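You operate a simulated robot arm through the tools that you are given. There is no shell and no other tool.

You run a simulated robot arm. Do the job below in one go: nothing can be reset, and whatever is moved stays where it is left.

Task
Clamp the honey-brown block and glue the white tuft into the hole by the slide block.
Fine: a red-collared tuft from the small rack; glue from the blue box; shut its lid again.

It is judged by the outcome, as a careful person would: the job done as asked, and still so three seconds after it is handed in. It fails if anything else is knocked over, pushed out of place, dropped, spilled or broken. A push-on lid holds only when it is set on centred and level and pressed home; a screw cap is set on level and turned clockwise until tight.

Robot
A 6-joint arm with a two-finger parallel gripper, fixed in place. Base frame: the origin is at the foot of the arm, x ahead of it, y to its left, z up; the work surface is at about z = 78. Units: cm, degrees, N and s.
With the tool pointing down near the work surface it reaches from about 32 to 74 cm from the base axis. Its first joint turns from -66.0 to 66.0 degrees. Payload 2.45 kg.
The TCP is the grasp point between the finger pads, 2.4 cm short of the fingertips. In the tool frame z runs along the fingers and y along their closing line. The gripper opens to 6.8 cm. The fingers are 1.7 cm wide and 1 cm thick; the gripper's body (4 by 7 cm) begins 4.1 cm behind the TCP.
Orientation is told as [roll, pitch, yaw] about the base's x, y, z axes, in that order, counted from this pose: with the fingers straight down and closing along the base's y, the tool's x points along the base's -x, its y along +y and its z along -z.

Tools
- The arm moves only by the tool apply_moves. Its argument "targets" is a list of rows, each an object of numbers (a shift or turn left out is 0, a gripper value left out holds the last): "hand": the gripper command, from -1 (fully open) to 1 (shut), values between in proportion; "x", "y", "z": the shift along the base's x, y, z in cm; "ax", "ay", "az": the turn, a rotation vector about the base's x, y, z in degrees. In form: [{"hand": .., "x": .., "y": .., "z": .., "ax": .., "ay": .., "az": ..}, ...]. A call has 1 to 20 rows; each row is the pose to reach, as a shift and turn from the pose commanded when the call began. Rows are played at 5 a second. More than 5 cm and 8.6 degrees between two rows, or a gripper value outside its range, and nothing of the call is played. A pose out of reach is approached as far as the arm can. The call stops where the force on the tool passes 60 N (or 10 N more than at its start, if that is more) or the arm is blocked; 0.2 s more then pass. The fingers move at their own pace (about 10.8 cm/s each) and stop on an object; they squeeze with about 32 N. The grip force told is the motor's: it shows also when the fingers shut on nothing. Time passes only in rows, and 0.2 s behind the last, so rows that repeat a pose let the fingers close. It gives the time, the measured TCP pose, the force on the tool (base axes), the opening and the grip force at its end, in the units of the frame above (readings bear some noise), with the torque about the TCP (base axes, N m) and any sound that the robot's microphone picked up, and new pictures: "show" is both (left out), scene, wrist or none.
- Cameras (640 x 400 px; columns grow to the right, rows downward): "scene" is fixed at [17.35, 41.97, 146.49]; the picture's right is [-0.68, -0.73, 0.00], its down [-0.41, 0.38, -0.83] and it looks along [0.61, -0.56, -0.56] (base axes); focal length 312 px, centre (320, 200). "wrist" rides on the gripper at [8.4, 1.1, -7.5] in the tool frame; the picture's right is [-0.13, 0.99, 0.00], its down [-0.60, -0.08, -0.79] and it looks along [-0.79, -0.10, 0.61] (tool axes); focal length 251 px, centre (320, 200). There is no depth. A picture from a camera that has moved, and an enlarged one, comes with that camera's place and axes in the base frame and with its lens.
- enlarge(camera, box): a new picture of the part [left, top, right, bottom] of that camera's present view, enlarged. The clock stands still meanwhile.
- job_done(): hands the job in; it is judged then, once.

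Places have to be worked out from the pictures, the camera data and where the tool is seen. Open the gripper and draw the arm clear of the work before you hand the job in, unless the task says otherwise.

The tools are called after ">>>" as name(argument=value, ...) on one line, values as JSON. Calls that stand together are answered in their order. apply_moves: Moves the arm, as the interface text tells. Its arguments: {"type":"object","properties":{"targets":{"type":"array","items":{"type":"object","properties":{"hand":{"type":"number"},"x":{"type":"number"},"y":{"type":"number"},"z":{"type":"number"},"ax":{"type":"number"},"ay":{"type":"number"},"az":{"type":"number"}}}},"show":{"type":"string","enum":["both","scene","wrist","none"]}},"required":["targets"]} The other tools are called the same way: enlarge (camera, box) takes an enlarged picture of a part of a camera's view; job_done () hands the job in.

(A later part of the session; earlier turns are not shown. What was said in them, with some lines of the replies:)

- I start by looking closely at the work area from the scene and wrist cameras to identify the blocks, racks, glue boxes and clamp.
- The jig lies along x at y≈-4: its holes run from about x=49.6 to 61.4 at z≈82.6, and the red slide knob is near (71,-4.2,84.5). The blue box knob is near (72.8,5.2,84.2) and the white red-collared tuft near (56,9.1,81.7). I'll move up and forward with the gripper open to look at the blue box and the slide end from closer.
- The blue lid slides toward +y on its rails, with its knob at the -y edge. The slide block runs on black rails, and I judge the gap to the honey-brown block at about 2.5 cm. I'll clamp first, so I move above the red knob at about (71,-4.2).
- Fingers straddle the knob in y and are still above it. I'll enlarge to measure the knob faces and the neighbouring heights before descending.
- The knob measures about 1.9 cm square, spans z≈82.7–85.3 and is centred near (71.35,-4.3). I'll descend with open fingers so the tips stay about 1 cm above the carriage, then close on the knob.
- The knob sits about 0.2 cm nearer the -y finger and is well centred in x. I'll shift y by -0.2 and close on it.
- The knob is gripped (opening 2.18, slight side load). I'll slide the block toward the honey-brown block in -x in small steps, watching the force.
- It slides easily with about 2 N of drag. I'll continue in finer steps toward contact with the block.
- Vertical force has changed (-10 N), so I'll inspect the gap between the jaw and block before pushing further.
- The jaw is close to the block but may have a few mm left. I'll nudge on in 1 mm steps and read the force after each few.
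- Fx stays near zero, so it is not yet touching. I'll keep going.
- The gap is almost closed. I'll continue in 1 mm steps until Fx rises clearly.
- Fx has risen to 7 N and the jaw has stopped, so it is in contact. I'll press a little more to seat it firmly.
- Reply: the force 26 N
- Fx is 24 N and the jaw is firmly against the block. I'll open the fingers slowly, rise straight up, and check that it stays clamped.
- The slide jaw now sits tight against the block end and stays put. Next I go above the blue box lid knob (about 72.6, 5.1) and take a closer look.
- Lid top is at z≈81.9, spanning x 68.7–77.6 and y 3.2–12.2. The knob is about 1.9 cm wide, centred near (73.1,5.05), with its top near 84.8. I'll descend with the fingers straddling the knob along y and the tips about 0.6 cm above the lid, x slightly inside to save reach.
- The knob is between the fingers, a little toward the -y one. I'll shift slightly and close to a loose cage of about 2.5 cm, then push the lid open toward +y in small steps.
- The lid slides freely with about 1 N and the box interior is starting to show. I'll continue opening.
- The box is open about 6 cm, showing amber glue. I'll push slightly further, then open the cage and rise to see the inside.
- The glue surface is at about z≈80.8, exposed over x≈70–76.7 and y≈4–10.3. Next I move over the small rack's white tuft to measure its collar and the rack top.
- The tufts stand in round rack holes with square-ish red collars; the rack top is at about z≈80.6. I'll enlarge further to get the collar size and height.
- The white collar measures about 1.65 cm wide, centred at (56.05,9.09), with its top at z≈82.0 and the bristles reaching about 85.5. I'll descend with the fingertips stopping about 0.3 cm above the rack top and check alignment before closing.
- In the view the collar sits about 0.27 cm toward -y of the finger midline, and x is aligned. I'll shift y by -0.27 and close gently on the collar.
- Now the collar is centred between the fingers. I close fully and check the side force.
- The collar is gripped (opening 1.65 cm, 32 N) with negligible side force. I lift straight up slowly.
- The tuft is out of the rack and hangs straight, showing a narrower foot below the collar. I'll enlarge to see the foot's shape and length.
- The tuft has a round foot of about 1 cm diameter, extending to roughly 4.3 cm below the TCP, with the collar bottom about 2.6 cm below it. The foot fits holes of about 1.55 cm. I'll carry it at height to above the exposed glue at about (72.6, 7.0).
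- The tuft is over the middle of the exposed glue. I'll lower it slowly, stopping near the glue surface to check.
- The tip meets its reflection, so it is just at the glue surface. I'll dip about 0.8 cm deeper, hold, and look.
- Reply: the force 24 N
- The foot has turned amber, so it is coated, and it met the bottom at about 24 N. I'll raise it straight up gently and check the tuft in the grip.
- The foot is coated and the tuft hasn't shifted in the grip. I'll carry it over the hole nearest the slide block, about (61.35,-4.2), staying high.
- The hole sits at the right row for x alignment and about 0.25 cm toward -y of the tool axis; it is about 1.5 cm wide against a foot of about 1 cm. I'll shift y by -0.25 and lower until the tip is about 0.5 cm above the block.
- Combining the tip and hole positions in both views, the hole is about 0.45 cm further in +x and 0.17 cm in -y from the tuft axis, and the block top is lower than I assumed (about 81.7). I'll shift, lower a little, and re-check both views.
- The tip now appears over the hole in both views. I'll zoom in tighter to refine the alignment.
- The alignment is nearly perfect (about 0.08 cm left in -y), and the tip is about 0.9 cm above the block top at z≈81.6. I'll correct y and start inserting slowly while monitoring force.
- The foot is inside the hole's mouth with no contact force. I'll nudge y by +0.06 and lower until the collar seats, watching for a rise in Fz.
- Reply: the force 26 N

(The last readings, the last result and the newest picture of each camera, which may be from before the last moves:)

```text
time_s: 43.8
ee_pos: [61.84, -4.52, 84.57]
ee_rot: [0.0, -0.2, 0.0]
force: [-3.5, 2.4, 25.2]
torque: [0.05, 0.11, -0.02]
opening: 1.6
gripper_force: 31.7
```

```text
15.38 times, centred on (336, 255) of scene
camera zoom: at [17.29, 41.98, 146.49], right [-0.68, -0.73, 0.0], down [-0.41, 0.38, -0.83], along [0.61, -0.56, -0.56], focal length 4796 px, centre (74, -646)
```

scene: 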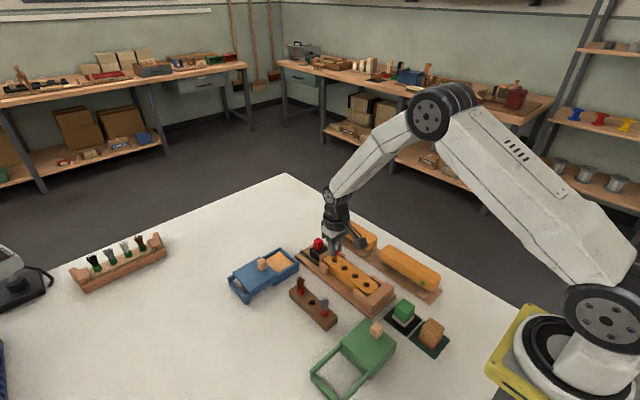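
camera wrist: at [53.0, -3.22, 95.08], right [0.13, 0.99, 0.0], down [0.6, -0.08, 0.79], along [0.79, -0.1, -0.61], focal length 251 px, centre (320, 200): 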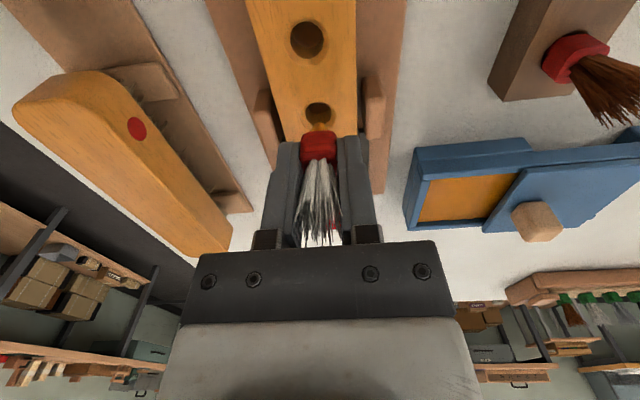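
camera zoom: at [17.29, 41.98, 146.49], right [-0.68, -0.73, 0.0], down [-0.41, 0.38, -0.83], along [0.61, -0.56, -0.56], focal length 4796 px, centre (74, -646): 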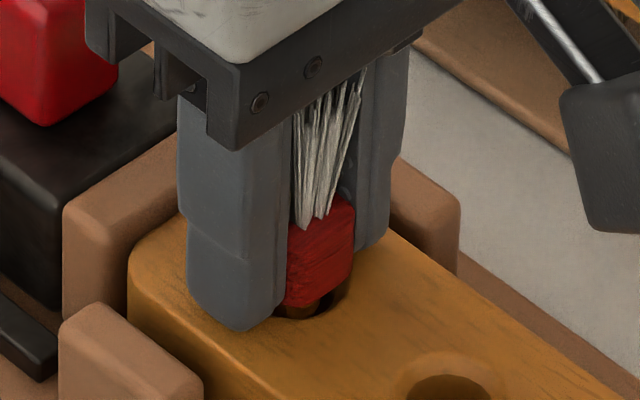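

Fz has reached 25 N with the tip at about z≈80.3, which matches the bottom of the 1.2 cm deep blind hole. I'll relieve the small side load and press gently again to confirm it is truly bottomed.

>>> apply_moves(targets=[{"hand": 1, "z": 0.1}, {"x": -0.1, "y": 0.06, "z": 0.1}, {"x": -0.1, "y": 0.06, "z": 0.0}, {"x": -0.1, "y": 0.06, "z": -0.05}, {"x": -0.1, "y": 0.06, "z": -0.05}], show="none")

>>> enlarge(camera="wrist", box=[280, 85, 360, 150])

>>> enlarge(camera="scene", box=[325, 248, 345, 264])

```text
time_s: 45.0
ee_pos: [61.78, -4.54, 84.66]
ee_rot: [0.0, -0.3, 0.1]
force: [5.0, -3.9, 25.5]
torque: [-0.07, -0.07, -0.02]
opening: 1.64
gripper_force: 31.6
```

```text
6.15 times, centred on (320, 118) of wrist
camera zoom: at [53.42, -3.34, 92.03], right [0.13, 0.99, 0.0], down [0.6, -0.08, 0.8], along [0.79, -0.1, -0.6], focal length 1547 px, centre (320, 708)
```

zoom: 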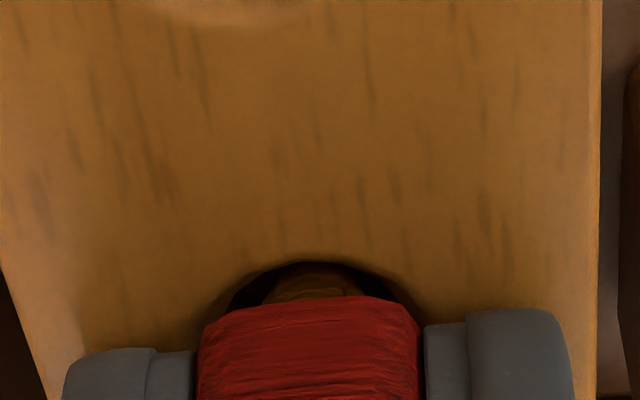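

```text
16.00 times, centred on (335, 256) of scene
camera zoom: at [17.31, 41.97, 146.49], right [-0.68, -0.73, 0.0], down [-0.41, 0.38, -0.83], along [0.61, -0.56, -0.56], focal length 4988 px, centre (80, -696)
```

zoom: 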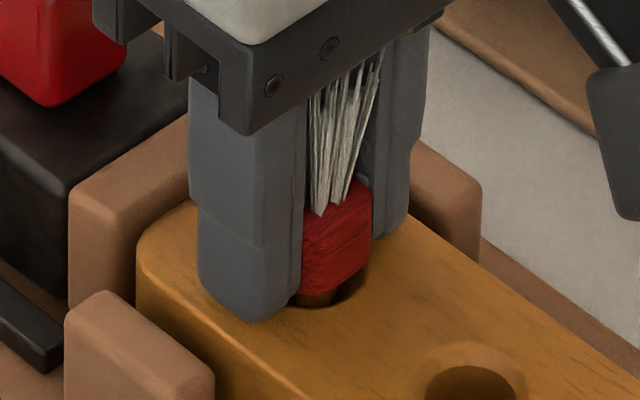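

The tuft is bottomed in the hole: the height is unchanged at 25 N and about 0.4 cm of the foot shows, consistent with a 1.7 cm foot in a 1.2 cm hole. I'll centre out the side load, hold a moment for the glue, then ease the pressure.

>>> apply_moves(targets=[{"hand": 1, "x": 0.05, "y": -0.03}, {"x": 0.05, "y": -0.03}, {"x": 0.05, "y": -0.03}, {"x": 0.05, "y": -0.03}, {"x": 0.05, "y": -0.03}, {"x": 0.05, "y": -0.03}, {"x": 0.05, "y": -0.03, "z": 0.1}, {"x": 0.05, "y": -0.03, "z": 0.15}, {"x": 0.05, "y": -0.03, "z": 0.15}], show="wrist")

```text
time_s: 47.0
ee_pos: [61.96, -4.49, 84.6]
ee_rot: [0.0, -0.2, 0.0]
force: [4.6, -3.4, 21.8]
torque: [-0.08, -0.07, 0.04]
opening: 1.61
gripper_force: 32.1
camera wrist: at [53.45, -3.35, 92.04], right [0.13, 0.99, 0.0], down [0.6, -0.08, 0.79], along [0.79, -0.1, -0.61], focal length 251 px, centre (320, 200)
```

wrist: 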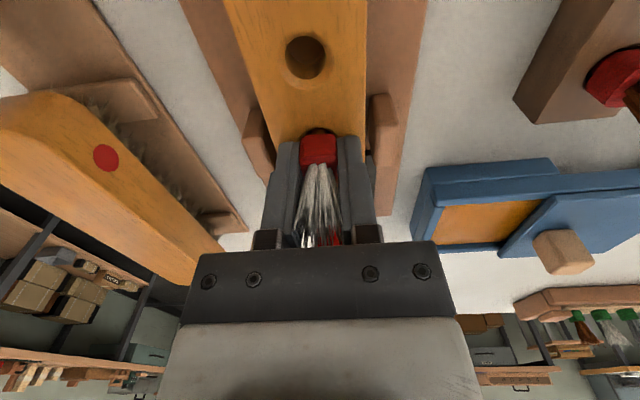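

Fz is still 22 N at the eased command. I'll ease up a little more before releasing.

>>> apply_moves(targets=[{"hand": 1, "z": 0.05}, {"z": 0.1}, {"z": 0.15}, {"z": 0.15}], show="none")

```text
time_s: 48.0
ee_pos: [61.73, -4.46, 84.74]
ee_rot: [0.0, -0.1, 0.0]
force: [17.5, 2.0, -2.6]
torque: [0.03, -0.37, 0.02]
opening: 1.65
gripper_force: 32.3
```

Fz is now near zero, but there is a +17 N sideways pull in x, suggesting the foot is held. I'll shift x slightly with the pull to relax it before opening.

>>> apply_moves(targets=[{"hand": 1, "x": 0.05}, {"x": 0.1}, {"x": 0.1}], show="none")

>>> enlarge(camera="scene", box=[325, 246, 347, 264])

>>> enlarge(camera="wrist", box=[280, 85, 360, 150])

```text
time_s: 48.8
ee_pos: [61.8, -4.49, 84.63]
ee_rot: [-0.1, 0.0, 0.0]
force: [13.6, 2.6, 0.6]
torque: [0.03, -0.26, -0.02]
opening: 1.62
gripper_force: 32.1
```

```text
16.00 times, centred on (336, 255) of scene
camera zoom: at [17.38, 41.97, 146.48], right [-0.68, -0.73, 0.0], down [-0.41, 0.38, -0.83], along [0.61, -0.56, -0.56], focal length 4988 px, centre (64, -680)
```

zoom: 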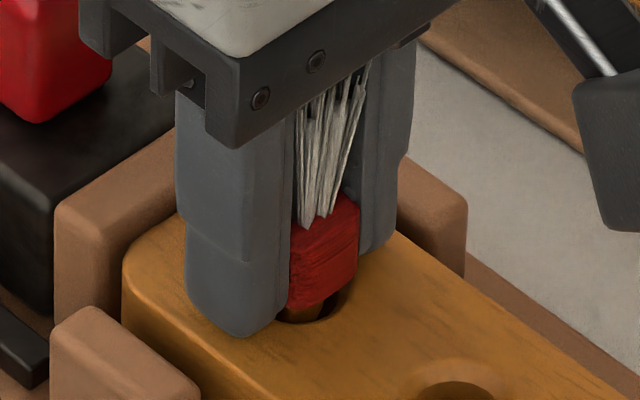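

```text
6.15 times, centred on (320, 118) of wrist
camera zoom: at [53.44, -3.36, 92.11], right [0.13, 0.99, 0.0], down [0.6, -0.08, 0.79], along [0.79, -0.1, -0.61], focal length 1547 px, centre (320, 708)
```

zoom: 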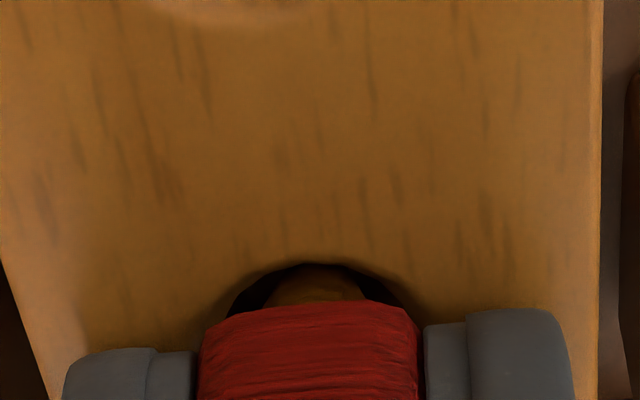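

The foot is centred in the hole. I'll open the fingers just slightly (to about 2.4 cm), keeping them within the block width, and look before rising.

>>> apply_moves(targets=[{"hand": 0.6}, {"hand": 0.5}, {"hand": 0.42}, {"hand": 0.34}, {"hand": 0.3}, {"hand": 0.3}], show="none")

>>> enlarge(camera="scene", box=[325, 246, 347, 264])

>>> enlarge(camera="wrist", box=[260, 85, 380, 200])

```text
time_s: 50.2
ee_pos: [61.68, -4.45, 84.55]
ee_rot: [0.0, 0.0, 0.0]
force: [-0.9, 1.1, 0.0]
torque: [0.03, 0.0, -0.02]
opening: 2.35
gripper_force: 0.2
```

```text
16.00 times, centred on (336, 255) of scene
camera zoom: at [17.35, 41.97, 146.49], right [-0.68, -0.73, 0.0], down [-0.41, 0.38, -0.83], along [0.61, -0.56, -0.56], focal length 4988 px, centre (64, -680)
```

zoom: 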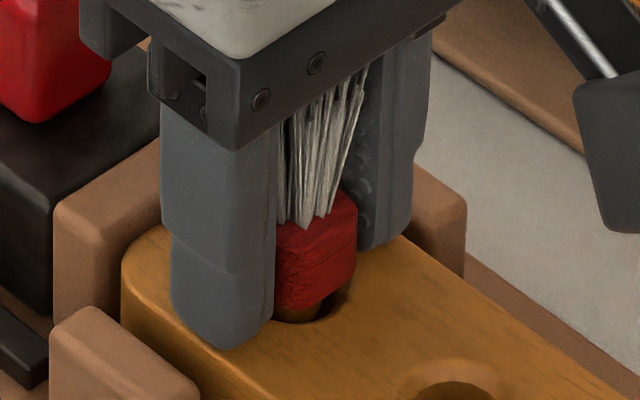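

```text
3.48 times, centred on (320, 142) of wrist
camera zoom: at [53.41, -3.37, 92.1], right [0.13, 0.99, 0.0], down [0.6, -0.08, 0.79], along [0.79, -0.1, -0.61], focal length 875 px, centre (320, 400)
```

zoom: 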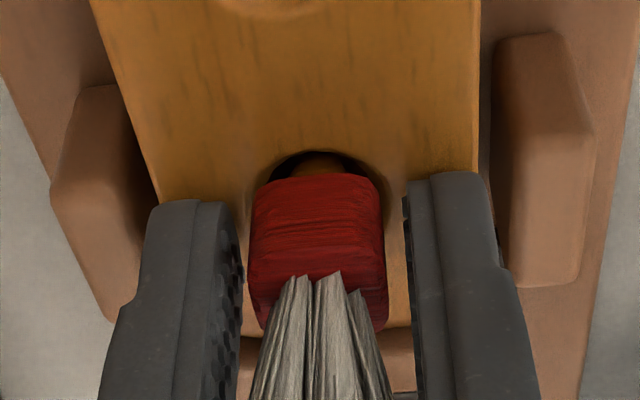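

The tuft stands upright by itself in the hole with the grip fully released. I'll rise straight up and inspect it.

>>> apply_moves(targets=[{"hand": 0.25, "z": 0.5}, {"z": 1.5}, {"z": 3}, {"z": 5}, {"z": 7.5}, {"z": 10}, {"z": 10}], show="both")

>>> enlarge(camera="scene", box=[320, 236, 350, 266])

>>> enlarge(camera="wrist", box=[260, 30, 380, 130])

>>> enlarge(camera="scene", box=[280, 230, 400, 320])

```text
time_s: 51.8
ee_pos: [61.69, -4.43, 94.48]
ee_rot: [-0.1, 0.0, 0.0]
force: [0.4, 0.5, -0.3]
torque: [-0.01, 0.01, -0.01]
opening: 2.56
gripper_force: 0.0
camera wrist: at [53.43, -3.34, 102.06], right [0.13, 0.99, 0.0], down [0.6, -0.08, 0.79], along [0.79, -0.1, -0.61], focal length 251 px, centre (320, 200)
```

scene: 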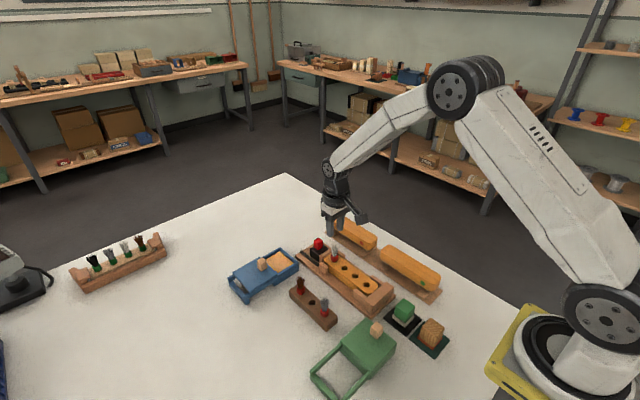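
wrist: 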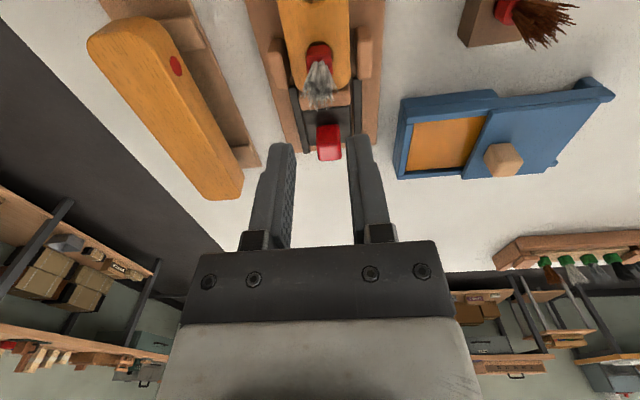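

```text
13.33 times, centred on (335, 251) of scene
camera zoom: at [17.35, 41.97, 146.49], right [-0.68, -0.73, 0.0], down [-0.41, 0.38, -0.83], along [0.61, -0.56, -0.56], focal length 4157 px, centre (120, -480)
```

zoom: 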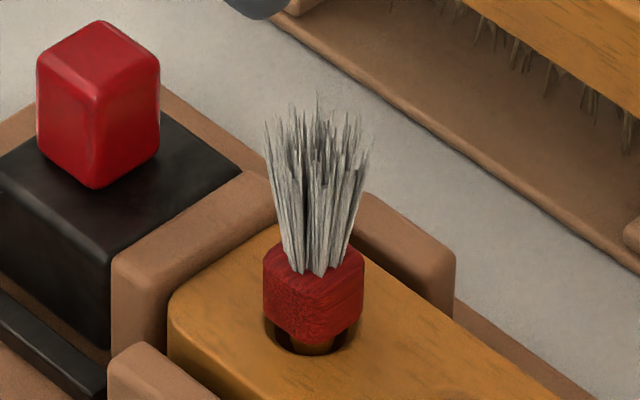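

```text
4.00 times, centred on (320, 80) of wrist
camera zoom: at [53.43, -3.34, 102.06], right [0.13, 0.99, 0.0], down [0.6, -0.08, 0.79], along [0.79, -0.1, -0.61], focal length 1006 px, centre (320, 680)
```

zoom: 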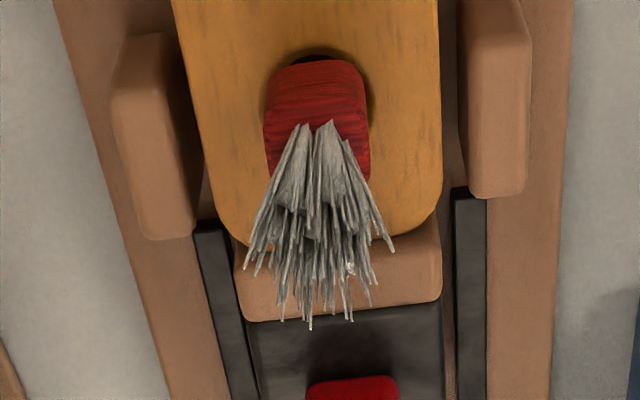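

```text
4.44 times, centred on (340, 275) of scene
camera zoom: at [17.35, 41.97, 146.49], right [-0.68, -0.73, 0.0], down [-0.41, 0.38, -0.83], along [0.61, -0.56, -0.56], focal length 1386 px, centre (231, -133)
```

zoom: 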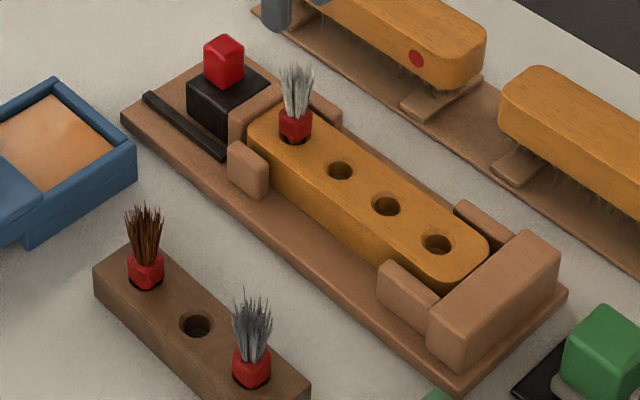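

The white tuft stands straight in the hole beside the slide block. Before closing the lid, I'll check both ends of the clamped block.

>>> enlarge(camera="scene", box=[365, 270, 405, 310])

>>> enlarge(camera="scene", box=[315, 240, 345, 270])

>>> enlarge(camera="wrist", box=[270, 60, 370, 130])

```text
10.00 times, centred on (385, 290) of scene
camera zoom: at [17.35, 41.97, 146.49], right [-0.68, -0.73, 0.0], down [-0.41, 0.38, -0.83], along [0.61, -0.56, -0.56], focal length 3118 px, centre (-330, -700)
```

zoom: 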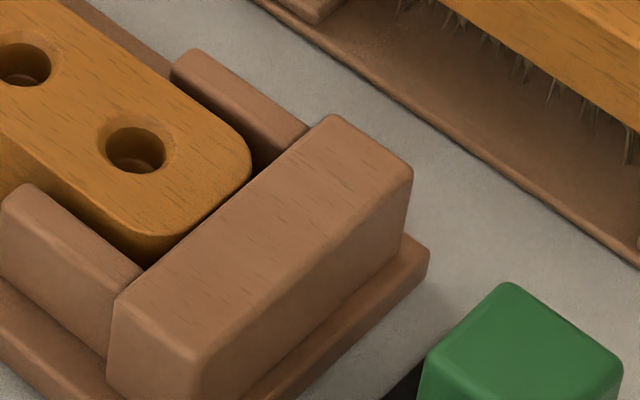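

```text
13.33 times, centred on (330, 255) of scene
camera zoom: at [17.35, 41.97, 146.49], right [-0.68, -0.73, 0.0], down [-0.41, 0.38, -0.83], along [0.61, -0.56, -0.56], focal length 4157 px, centre (187, -533)
```

zoom: 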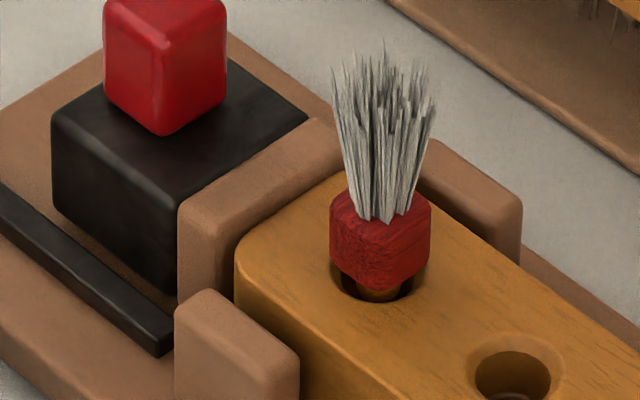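

```text
5.71 times, centred on (320, 95) of wrist
camera zoom: at [53.43, -3.34, 102.06], right [0.13, 0.99, 0.0], down [0.6, -0.08, 0.79], along [0.79, -0.1, -0.61], focal length 1437 px, centre (320, 800)
```

zoom: 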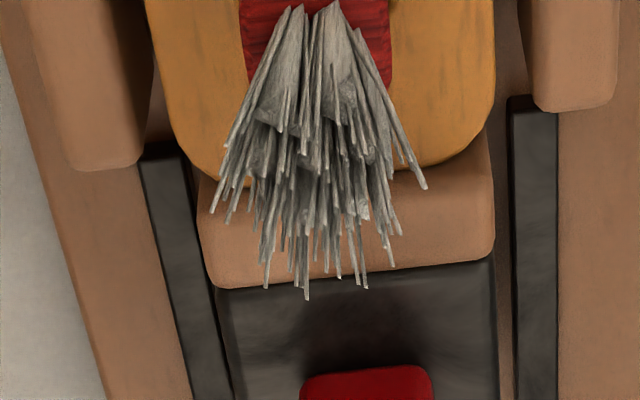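

The block is tight against the fixed stop and the jaw alike. Now I go back to the blue lid's knob, now around (73.1,12.1), to slide the lid shut.

>>> apply_moves(targets=[{"hand": -0.3, "x": 1.8, "y": 2.8}, {"x": 3.6, "y": 5.6}, {"x": 5.5, "y": 8.4}, {"x": 7.3, "y": 11.2}, {"x": 9.1, "y": 14}, {"x": 10.9, "y": 16.6}, {"x": 10.9, "y": 16.6, "z": -2.5}, {"x": 10.9, "y": 16.6, "z": -2.5}], show="both")

>>> enlarge(camera="wrist", box=[220, 0, 420, 130])

```text
time_s: 53.6
ee_pos: [72.7, 12.01, 92.15]
ee_rot: [0.1, -0.1, -0.1]
force: [0.6, 0.0, -0.6]
torque: [0.01, 0.04, -0.02]
opening: 4.41
gripper_force: 0.0
camera wrist: at [64.31, 13.22, 99.66], right [0.13, 0.99, 0.0], down [0.6, -0.08, 0.79], along [0.79, -0.1, -0.61], focal length 251 px, centre (320, 200)
```

scene: 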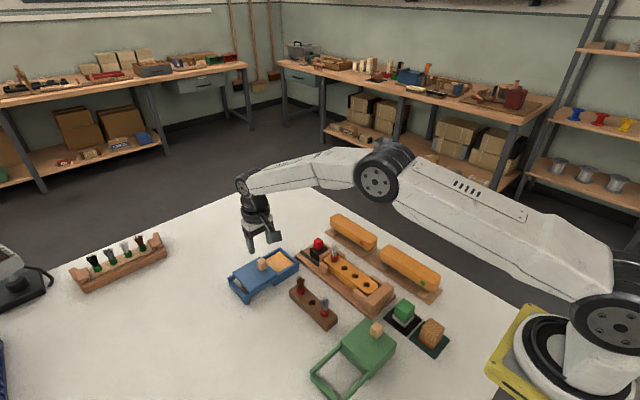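
wrist: 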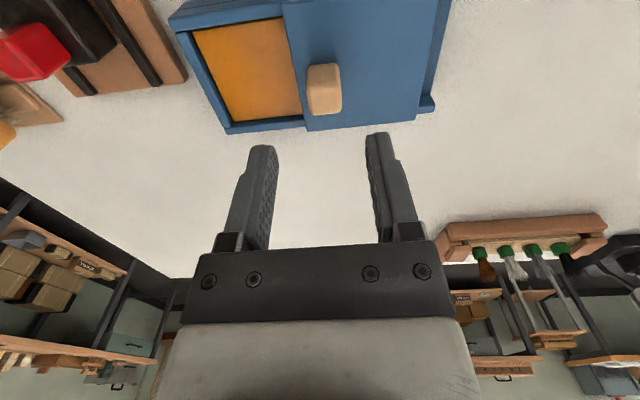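

```text
3.08 times, centred on (320, 65) of wrist
camera zoom: at [64.31, 13.22, 99.66], right [0.13, 0.99, 0.0], down [0.6, -0.08, 0.79], along [0.79, -0.1, -0.61], focal length 774 px, centre (320, 615)
```

zoom: 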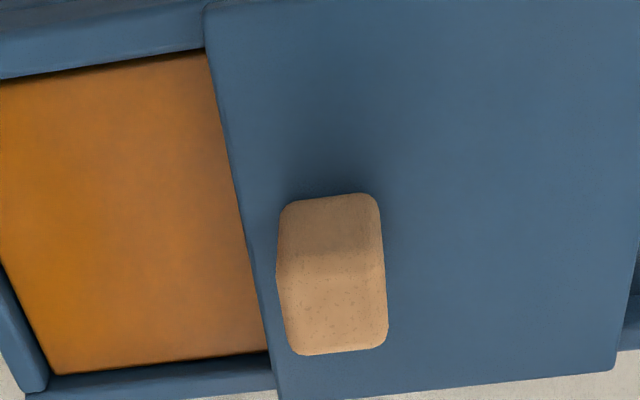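

The knob is about 0.25 cm to +y of the tool axis. I'll shift, descend with the fingers straddling it, and check.

>>> apply_moves(targets=[{"hand": -0.3, "y": 0.25, "z": -2}, {"y": 0.25, "z": -4}, {"y": 0.25, "z": -5.5}, {"y": 0.25, "z": -7}, {"y": 0.25, "z": -7}], show="wrist")

>>> enlarge(camera="scene", box=[220, 200, 320, 310])

```text
time_s: 54.8
ee_pos: [72.76, 12.4, 85.17]
ee_rot: [0.0, 0.0, 0.0]
force: [-0.4, 0.0, 0.4]
torque: [-0.01, 0.02, 0.02]
opening: 4.43
gripper_force: 0.0
camera wrist: at [64.32, 13.49, 92.56], right [0.13, 0.99, 0.0], down [0.6, -0.08, 0.79], along [0.79, -0.1, -0.61], focal length 251 px, centre (320, 200)
```

wrist: 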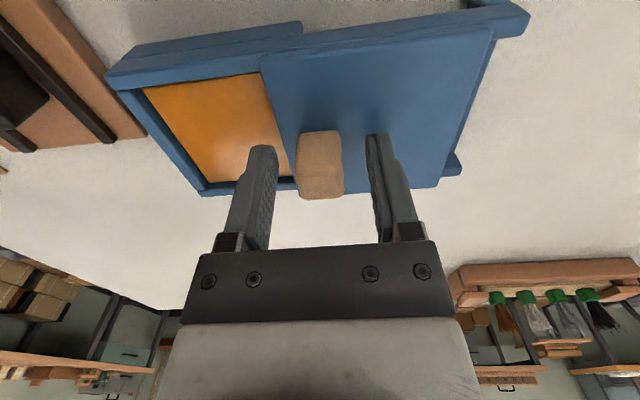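

```text
3.64 times, centred on (270, 255) of scene
camera zoom: at [17.35, 41.97, 146.49], right [-0.68, -0.73, 0.0], down [-0.41, 0.38, -0.83], along [0.61, -0.56, -0.56], focal length 1134 px, centre (502, 0)
```

zoom: 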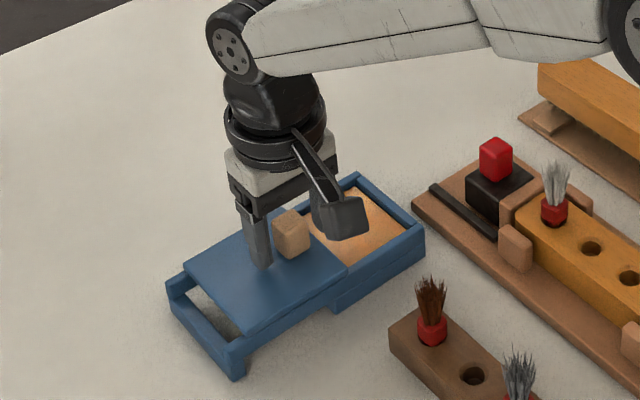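

The knob is centred in the cage. I'll close to a loose 2.55 cm and push the lid shut toward -y.

>>> apply_moves(targets=[{"hand": 0.25}, {"hand": 0.25}, {"y": -0.4}, {"y": -0.9}, {"y": -1.4}, {"y": -1.9}, {"y": -2.4}, {"y": -2.9}, {"y": -3.4}, {"y": -3.9}, {"y": -4.4}, {"y": -4.9}, {"y": -5.4}, {"y": -5.9}, {"y": -6.4}, {"y": -6.4}], show="both")

```text
time_s: 58.2
ee_pos: [72.86, 5.86, 85.17]
ee_rot: [0.0, 0.0, 0.0]
force: [0.5, -0.6, -0.1]
torque: [-0.01, -0.03, -0.02]
opening: 2.6
gripper_force: 0.2
camera wrist: at [64.4, 7.08, 92.65], right [0.13, 0.99, 0.0], down [0.6, -0.08, 0.79], along [0.79, -0.1, -0.61], focal length 251 px, centre (320, 200)
```

scene: 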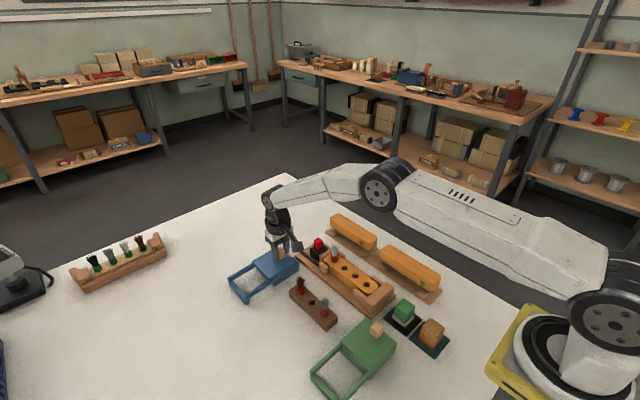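
wrist: 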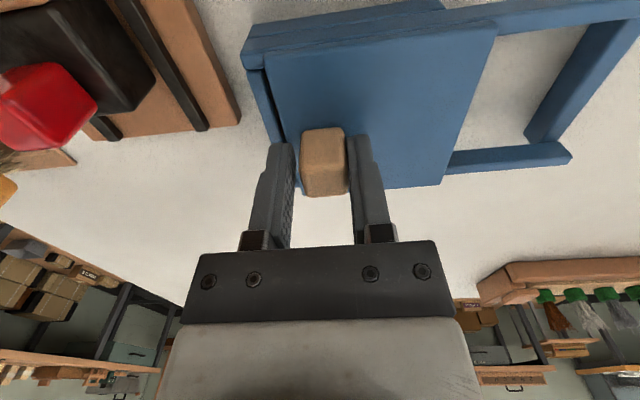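

About 1.2 cm of travel remains. I'll continue in small steps, watching Fy for the closed stop.

>>> apply_moves(targets=[{"y": -0.3}, {"y": -0.6}, {"y": -0.8}, {"y": -1.0}, {"y": -1.0}], show="wrist")

>>> enlarge(camera="wrist", box=[220, 0, 520, 200])

>>> enlarge(camera="scene", box=[225, 210, 325, 310])

```text
time_s: 59.4
ee_pos: [72.66, 5.01, 85.11]
ee_rot: [0.1, -0.1, 0.0]
force: [-0.2, 0.3, 0.5]
torque: [0.02, 0.01, 0.03]
opening: 2.54
gripper_force: 0.1
camera wrist: at [64.34, 6.06, 92.61], right [0.13, 0.99, 0.0], down [0.6, -0.08, 0.79], along [0.79, -0.1, -0.61], focal length 251 px, centre (320, 200)
```

wrist: 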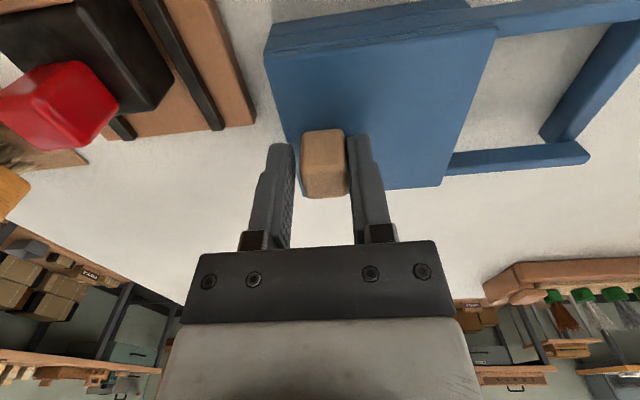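

```text
2.00 times, centred on (370, 100) of wrist
camera zoom: at [64.34, 6.06, 92.61], right [0.13, 0.99, 0.0], down [0.6, -0.08, 0.79], along [0.79, -0.1, -0.61], focal length 503 px, centre (220, 400)
```

zoom: 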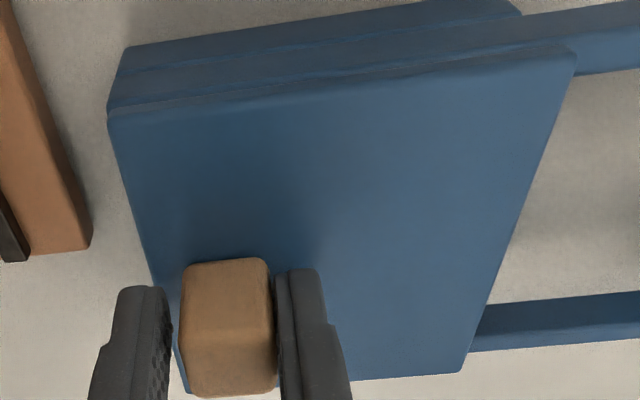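

```text
4.00 times, centred on (275, 260) of scene
camera zoom: at [17.35, 41.97, 146.48], right [-0.68, -0.73, 0.0], down [-0.41, 0.38, -0.83], along [0.61, -0.56, -0.56], focal length 1247 px, centre (500, -40)
```

zoom: 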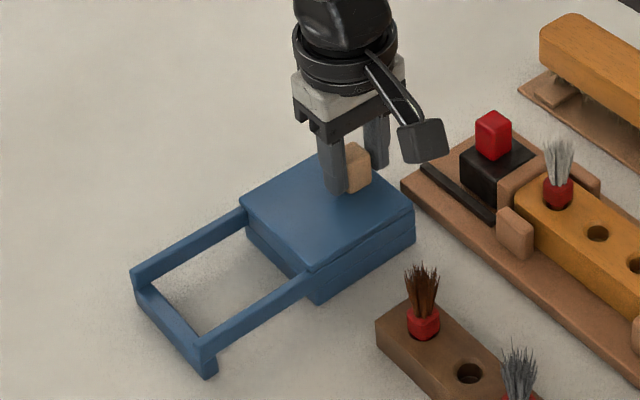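

There's still about 0.3–0.4 cm to the original closed position. I'll push on in small steps until the stop is felt.

>>> apply_moves(targets=[{"y": -0.15}, {"y": -0.3}, {"y": -0.45}, {"y": -0.45}], show="none")

>>> enlarge(camera="wrist", box=[220, 0, 520, 200])

>>> enlarge(camera="scene", box=[245, 230, 315, 290])

```text
time_s: 60.4
ee_pos: [72.72, 4.63, 85.21]
ee_rot: [0.0, 0.0, 0.1]
force: [0.5, 4.4, 2.9]
torque: [0.06, 0.02, -0.02]
opening: 2.97
gripper_force: 2.5
```

```text
2.00 times, centred on (370, 100) of wrist
camera zoom: at [64.38, 5.72, 92.64], right [0.13, 0.99, 0.0], down [0.6, -0.08, 0.79], along [0.79, -0.1, -0.61], focal length 503 px, centre (220, 400)
```

zoom: 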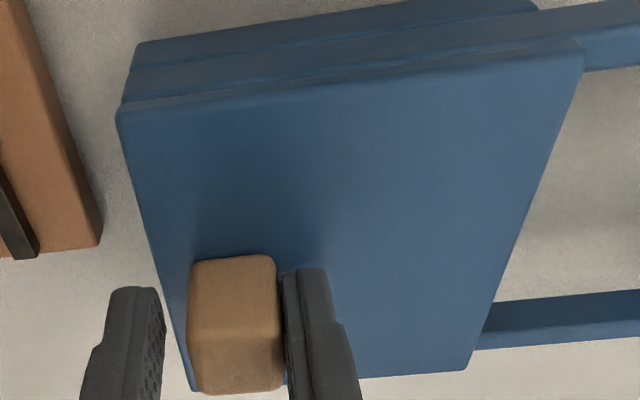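

```text
6.67 times, centred on (280, 260) of scene
camera zoom: at [17.35, 41.98, 146.48], right [-0.68, -0.73, 0.0], down [-0.41, 0.38, -0.83], along [0.61, -0.56, -0.56], focal length 2078 px, centre (587, -200)
```

zoom: 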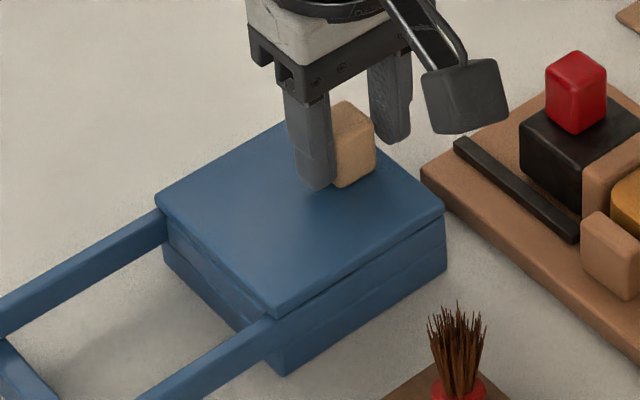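

Fy is now +4.4 N and the finger is being pushed back, so the lid has reached its stop. The lid edge matches its original flush position. I'll press a bit more to make sure it's home.

>>> apply_moves(targets=[{"y": -0.15}, {"y": -0.3}, {"y": -0.3}], show="none")

>>> enlarge(camera="scene", box=[245, 230, 315, 290])

```text
time_s: 61.2
ee_pos: [72.75, 4.32, 85.22]
ee_rot: [-0.1, 0.0, 0.1]
force: [-0.3, 11.9, 2.0]
torque: [0.13, -0.16, 0.01]
opening: 3.47
gripper_force: 6.4
```

```text
6.67 times, centred on (280, 260) of scene
camera zoom: at [17.35, 42.0, 146.48], right [-0.68, -0.73, 0.0], down [-0.41, 0.38, -0.83], along [0.61, -0.56, -0.56], focal length 2078 px, centre (587, -200)
```

zoom: 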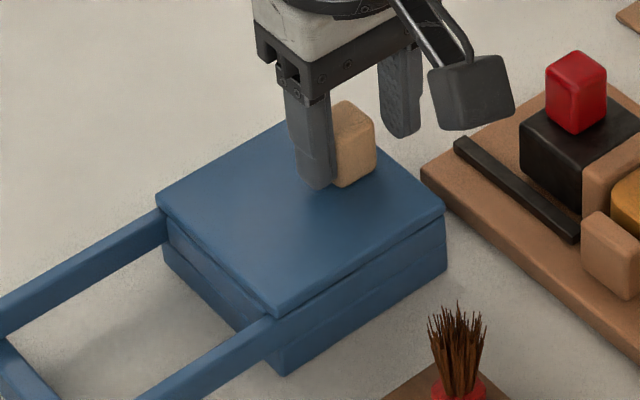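

The lid doesn't budge under 12 N, so it is fully shut. I'll open the fingers, recentre and rise clear.

>>> apply_moves(targets=[{"hand": -0.3}, {"hand": -0.3, "y": 0.3}, {"hand": -0.3, "y": 0.5}, {"y": 0.5, "z": 2}, {"y": 0.5, "z": 4.5}, {"y": 0.5, "z": 7}, {"y": 0.5, "z": 10}, {"x": -3, "y": 0.5, "z": 12}, {"x": -7, "y": 0.5, "z": 13}, {"x": -7, "y": 0.5, "z": 13}], show="both")

>>> enlarge(camera="scene", box=[215, 220, 405, 340])

>>> enlarge(camera="wrist", box=[200, 0, 500, 190])

```text
time_s: 63.4
ee_pos: [65.69, 4.84, 98.34]
ee_rot: [0.0, -0.1, 0.0]
force: [0.3, 0.0, 0.0]
torque: [0.02, 0.03, -0.04]
opening: 4.42
gripper_force: 0.1
camera wrist: at [57.43, 5.87, 105.7], right [0.13, 0.99, 0.0], down [0.6, -0.08, 0.79], along [0.79, -0.1, -0.61], focal length 251 px, centre (320, 200)
```

scene: 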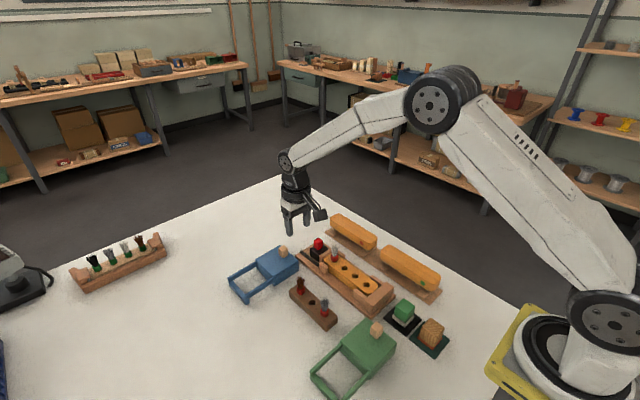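
wrist: 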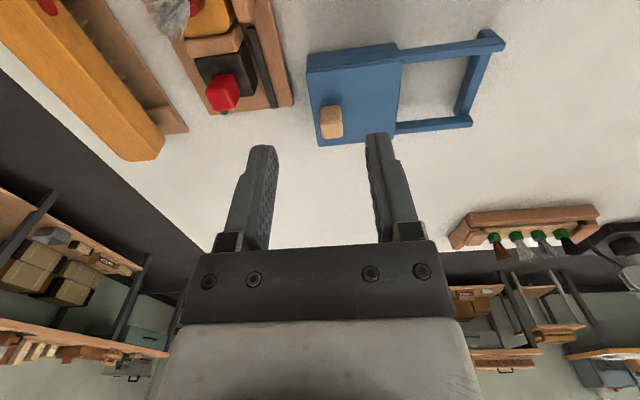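

```text
3.33 times, centred on (310, 280) of scene
camera zoom: at [17.35, 41.97, 146.49], right [-0.68, -0.73, 0.0], down [-0.41, 0.38, -0.83], along [0.61, -0.56, -0.56], focal length 1039 px, centre (353, -67)
```

zoom: 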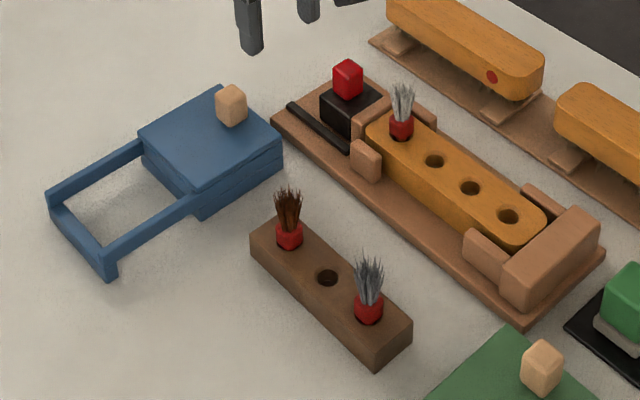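

```text
2.11 times, centred on (350, 95) of wrist
camera zoom: at [57.43, 5.87, 105.7], right [0.13, 0.99, 0.0], down [0.6, -0.08, 0.79], along [0.79, -0.1, -0.61], focal length 529 px, centre (257, 421)
```

zoom: 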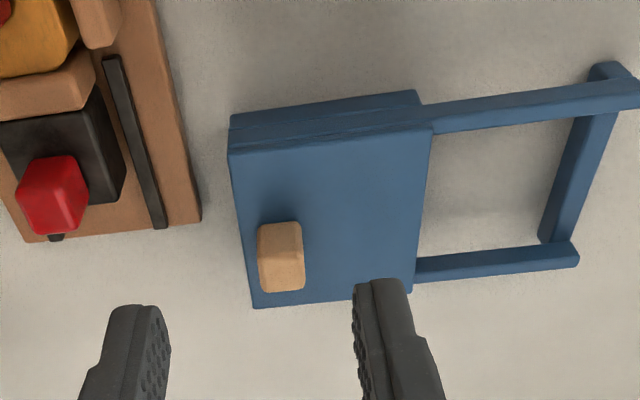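

Everything looks in place. To be sure the tuft is fully seated, I'll look down into a neighbouring empty hole of the block to verify its depth.

>>> apply_moves(targets=[{"x": -4, "y": -2}, {"x": -7, "y": -4.5}, {"x": -9, "y": -7.5}, {"x": -9, "y": -9}, {"x": -9, "y": -9, "z": -3}, {"x": -9, "y": -9, "z": -3}], show="both")

>>> enlarge(camera="wrist", box=[250, 0, 390, 100])

>>> enlarge(camera="wrist", box=[290, 80, 360, 150])

```text
time_s: 64.8
ee_pos: [56.66, -4.37, 95.1]
ee_rot: [0.0, 0.1, 0.0]
force: [0.4, 0.1, 1.0]
torque: [0.01, 0.0, -0.01]
opening: 4.41
gripper_force: 0.0
camera wrist: at [48.4, -3.29, 102.46], right [0.13, 0.99, 0.0], down [0.6, -0.08, 0.79], along [0.79, -0.1, -0.61], focal length 251 px, centre (320, 200)
```

scene: 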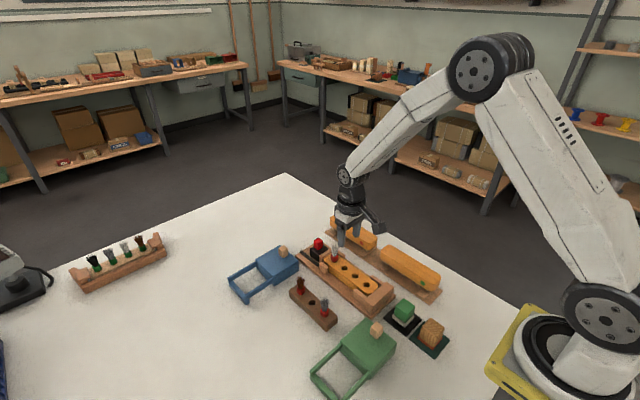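
wrist: 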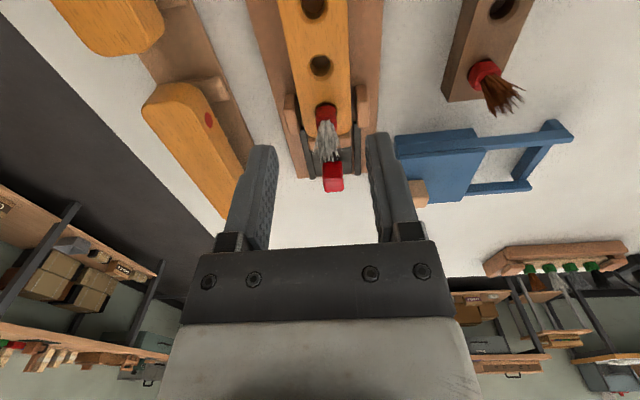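

```text
4.00 times, centred on (320, 50) of wrist
camera zoom: at [48.4, -3.29, 102.46], right [0.13, 0.99, 0.0], down [0.6, -0.08, 0.79], along [0.79, -0.1, -0.61], focal length 1006 px, centre (320, 800)
```

zoom: 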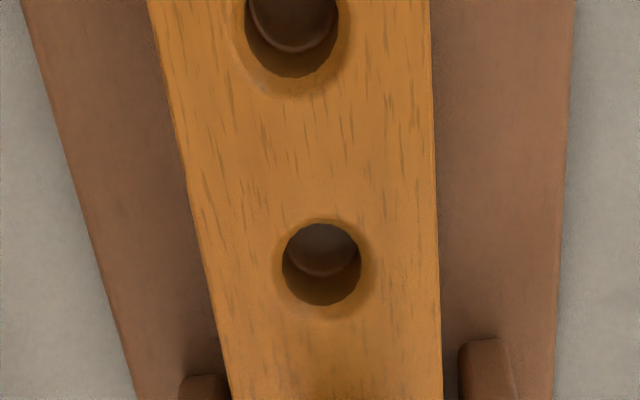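

```text
5.71 times, centred on (325, 115) of wrist
camera zoom: at [48.4, -3.29, 102.46], right [0.13, 0.99, 0.0], down [0.6, -0.08, 0.79], along [0.79, -0.1, -0.61], focal length 1437 px, centre (291, 686)
```

zoom: 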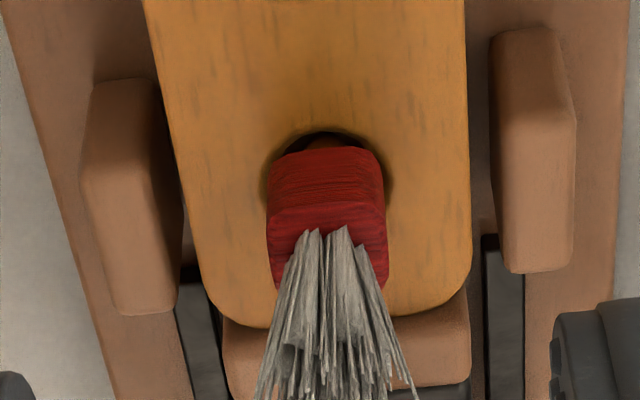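

The empty hole has a floor about 1.2 cm down, which confirms the tuft is bottomed. I'll draw the arm up and back clear of the work with the gripper open, then take a final look.

>>> apply_moves(targets=[{"hand": -1, "z": 4}, {"x": -2, "y": 1, "z": 8}, {"x": -5, "y": 2.5, "z": 11}, {"x": -8, "y": 4, "z": 14}, {"x": -11, "y": 5.2, "z": 17}, {"x": -13, "y": 5.8, "z": 20}, {"x": -13, "y": 5.8, "z": 20}, {"x": -13, "y": 5.8, "z": 20}], show="both")

>>> enlarge(camera="scene", box=[215, 200, 455, 400])

>>> enlarge(camera="scene", box=[310, 230, 360, 270])

```text
time_s: 66.6
ee_pos: [43.52, 1.65, 115.12]
ee_rot: [0.0, -0.1, -0.1]
force: [0.9, -0.6, 0.6]
torque: [-0.01, -0.01, 0.0]
opening: 6.81
gripper_force: 0.1
camera wrist: at [35.32, 2.81, 122.65], right [0.13, 0.99, 0.0], down [0.6, -0.08, 0.79], along [0.79, -0.1, -0.61], focal length 251 px, centre (320, 200)
```

scene: 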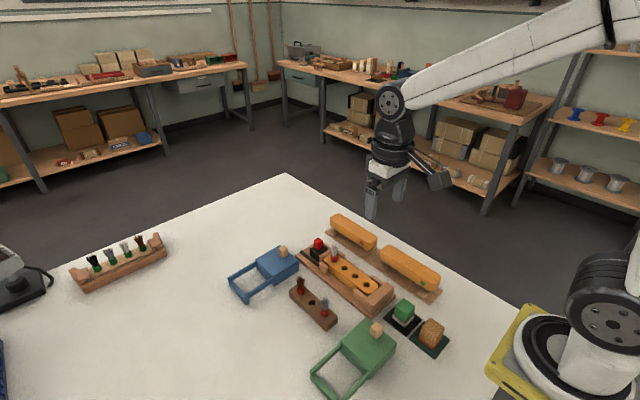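
wrist: 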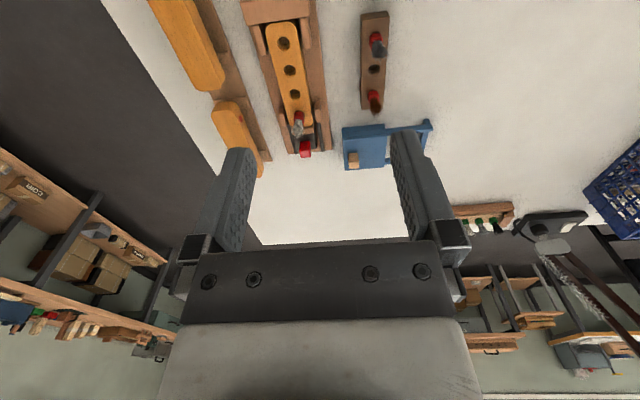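

```text
2.00 times, centred on (335, 300) of scene
camera zoom: at [17.35, 41.97, 146.49], right [-0.68, -0.73, 0.0], down [-0.41, 0.38, -0.83], along [0.61, -0.56, -0.56], focal length 624 px, centre (290, 0)
```

zoom: 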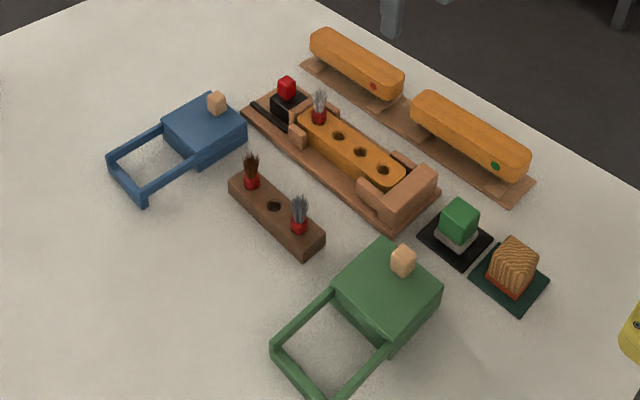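

```text
10.00 times, centred on (335, 250) of scene
camera zoom: at [17.35, 41.97, 146.49], right [-0.68, -0.73, 0.0], down [-0.41, 0.38, -0.83], along [0.61, -0.56, -0.56], focal length 3118 px, centre (170, -300)
```

zoom: 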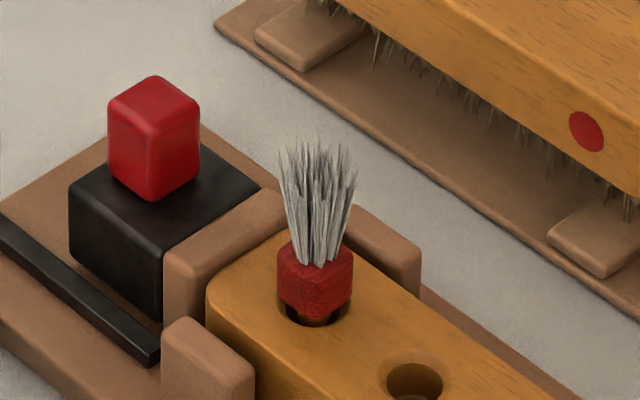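

The final pictures show the block clamped, the white red-collared tuft upright in the hole by the slide block, and the blue lid shut. Nothing else has moved and the arm is clear with the gripper open, so I hand the job in.

>>> job_done()

```text
The job is handed in.
```

The job is handed in. The honey-brown block is clamped, the white tuft is in the hole by the slide block, and the blue box is shut. I don't have the judge's result.

- **Clamp:** I slid the slide block in by its red knob until the block was tight against the fixed stop, pressing to about 24 N. It stayed put after I let go.
- **Tuft and glue:** I took the white red-collared tuft from the small rack and dipped its foot in the blue box's glue, which visibly coated it. I then pressed it into the hole with about 25 N until it reached the bottom. The hole is only about 1.2 cm deep, so I estimate the collar stands 0.4–0.5 cm above the block. The tuft is upright.
- **Lid:** The blue box's lid is back in its original closed position and did not move under a 12 N push.

In the last pictures nothing else has moved or fallen. The arm is drawn back with the gripper open.
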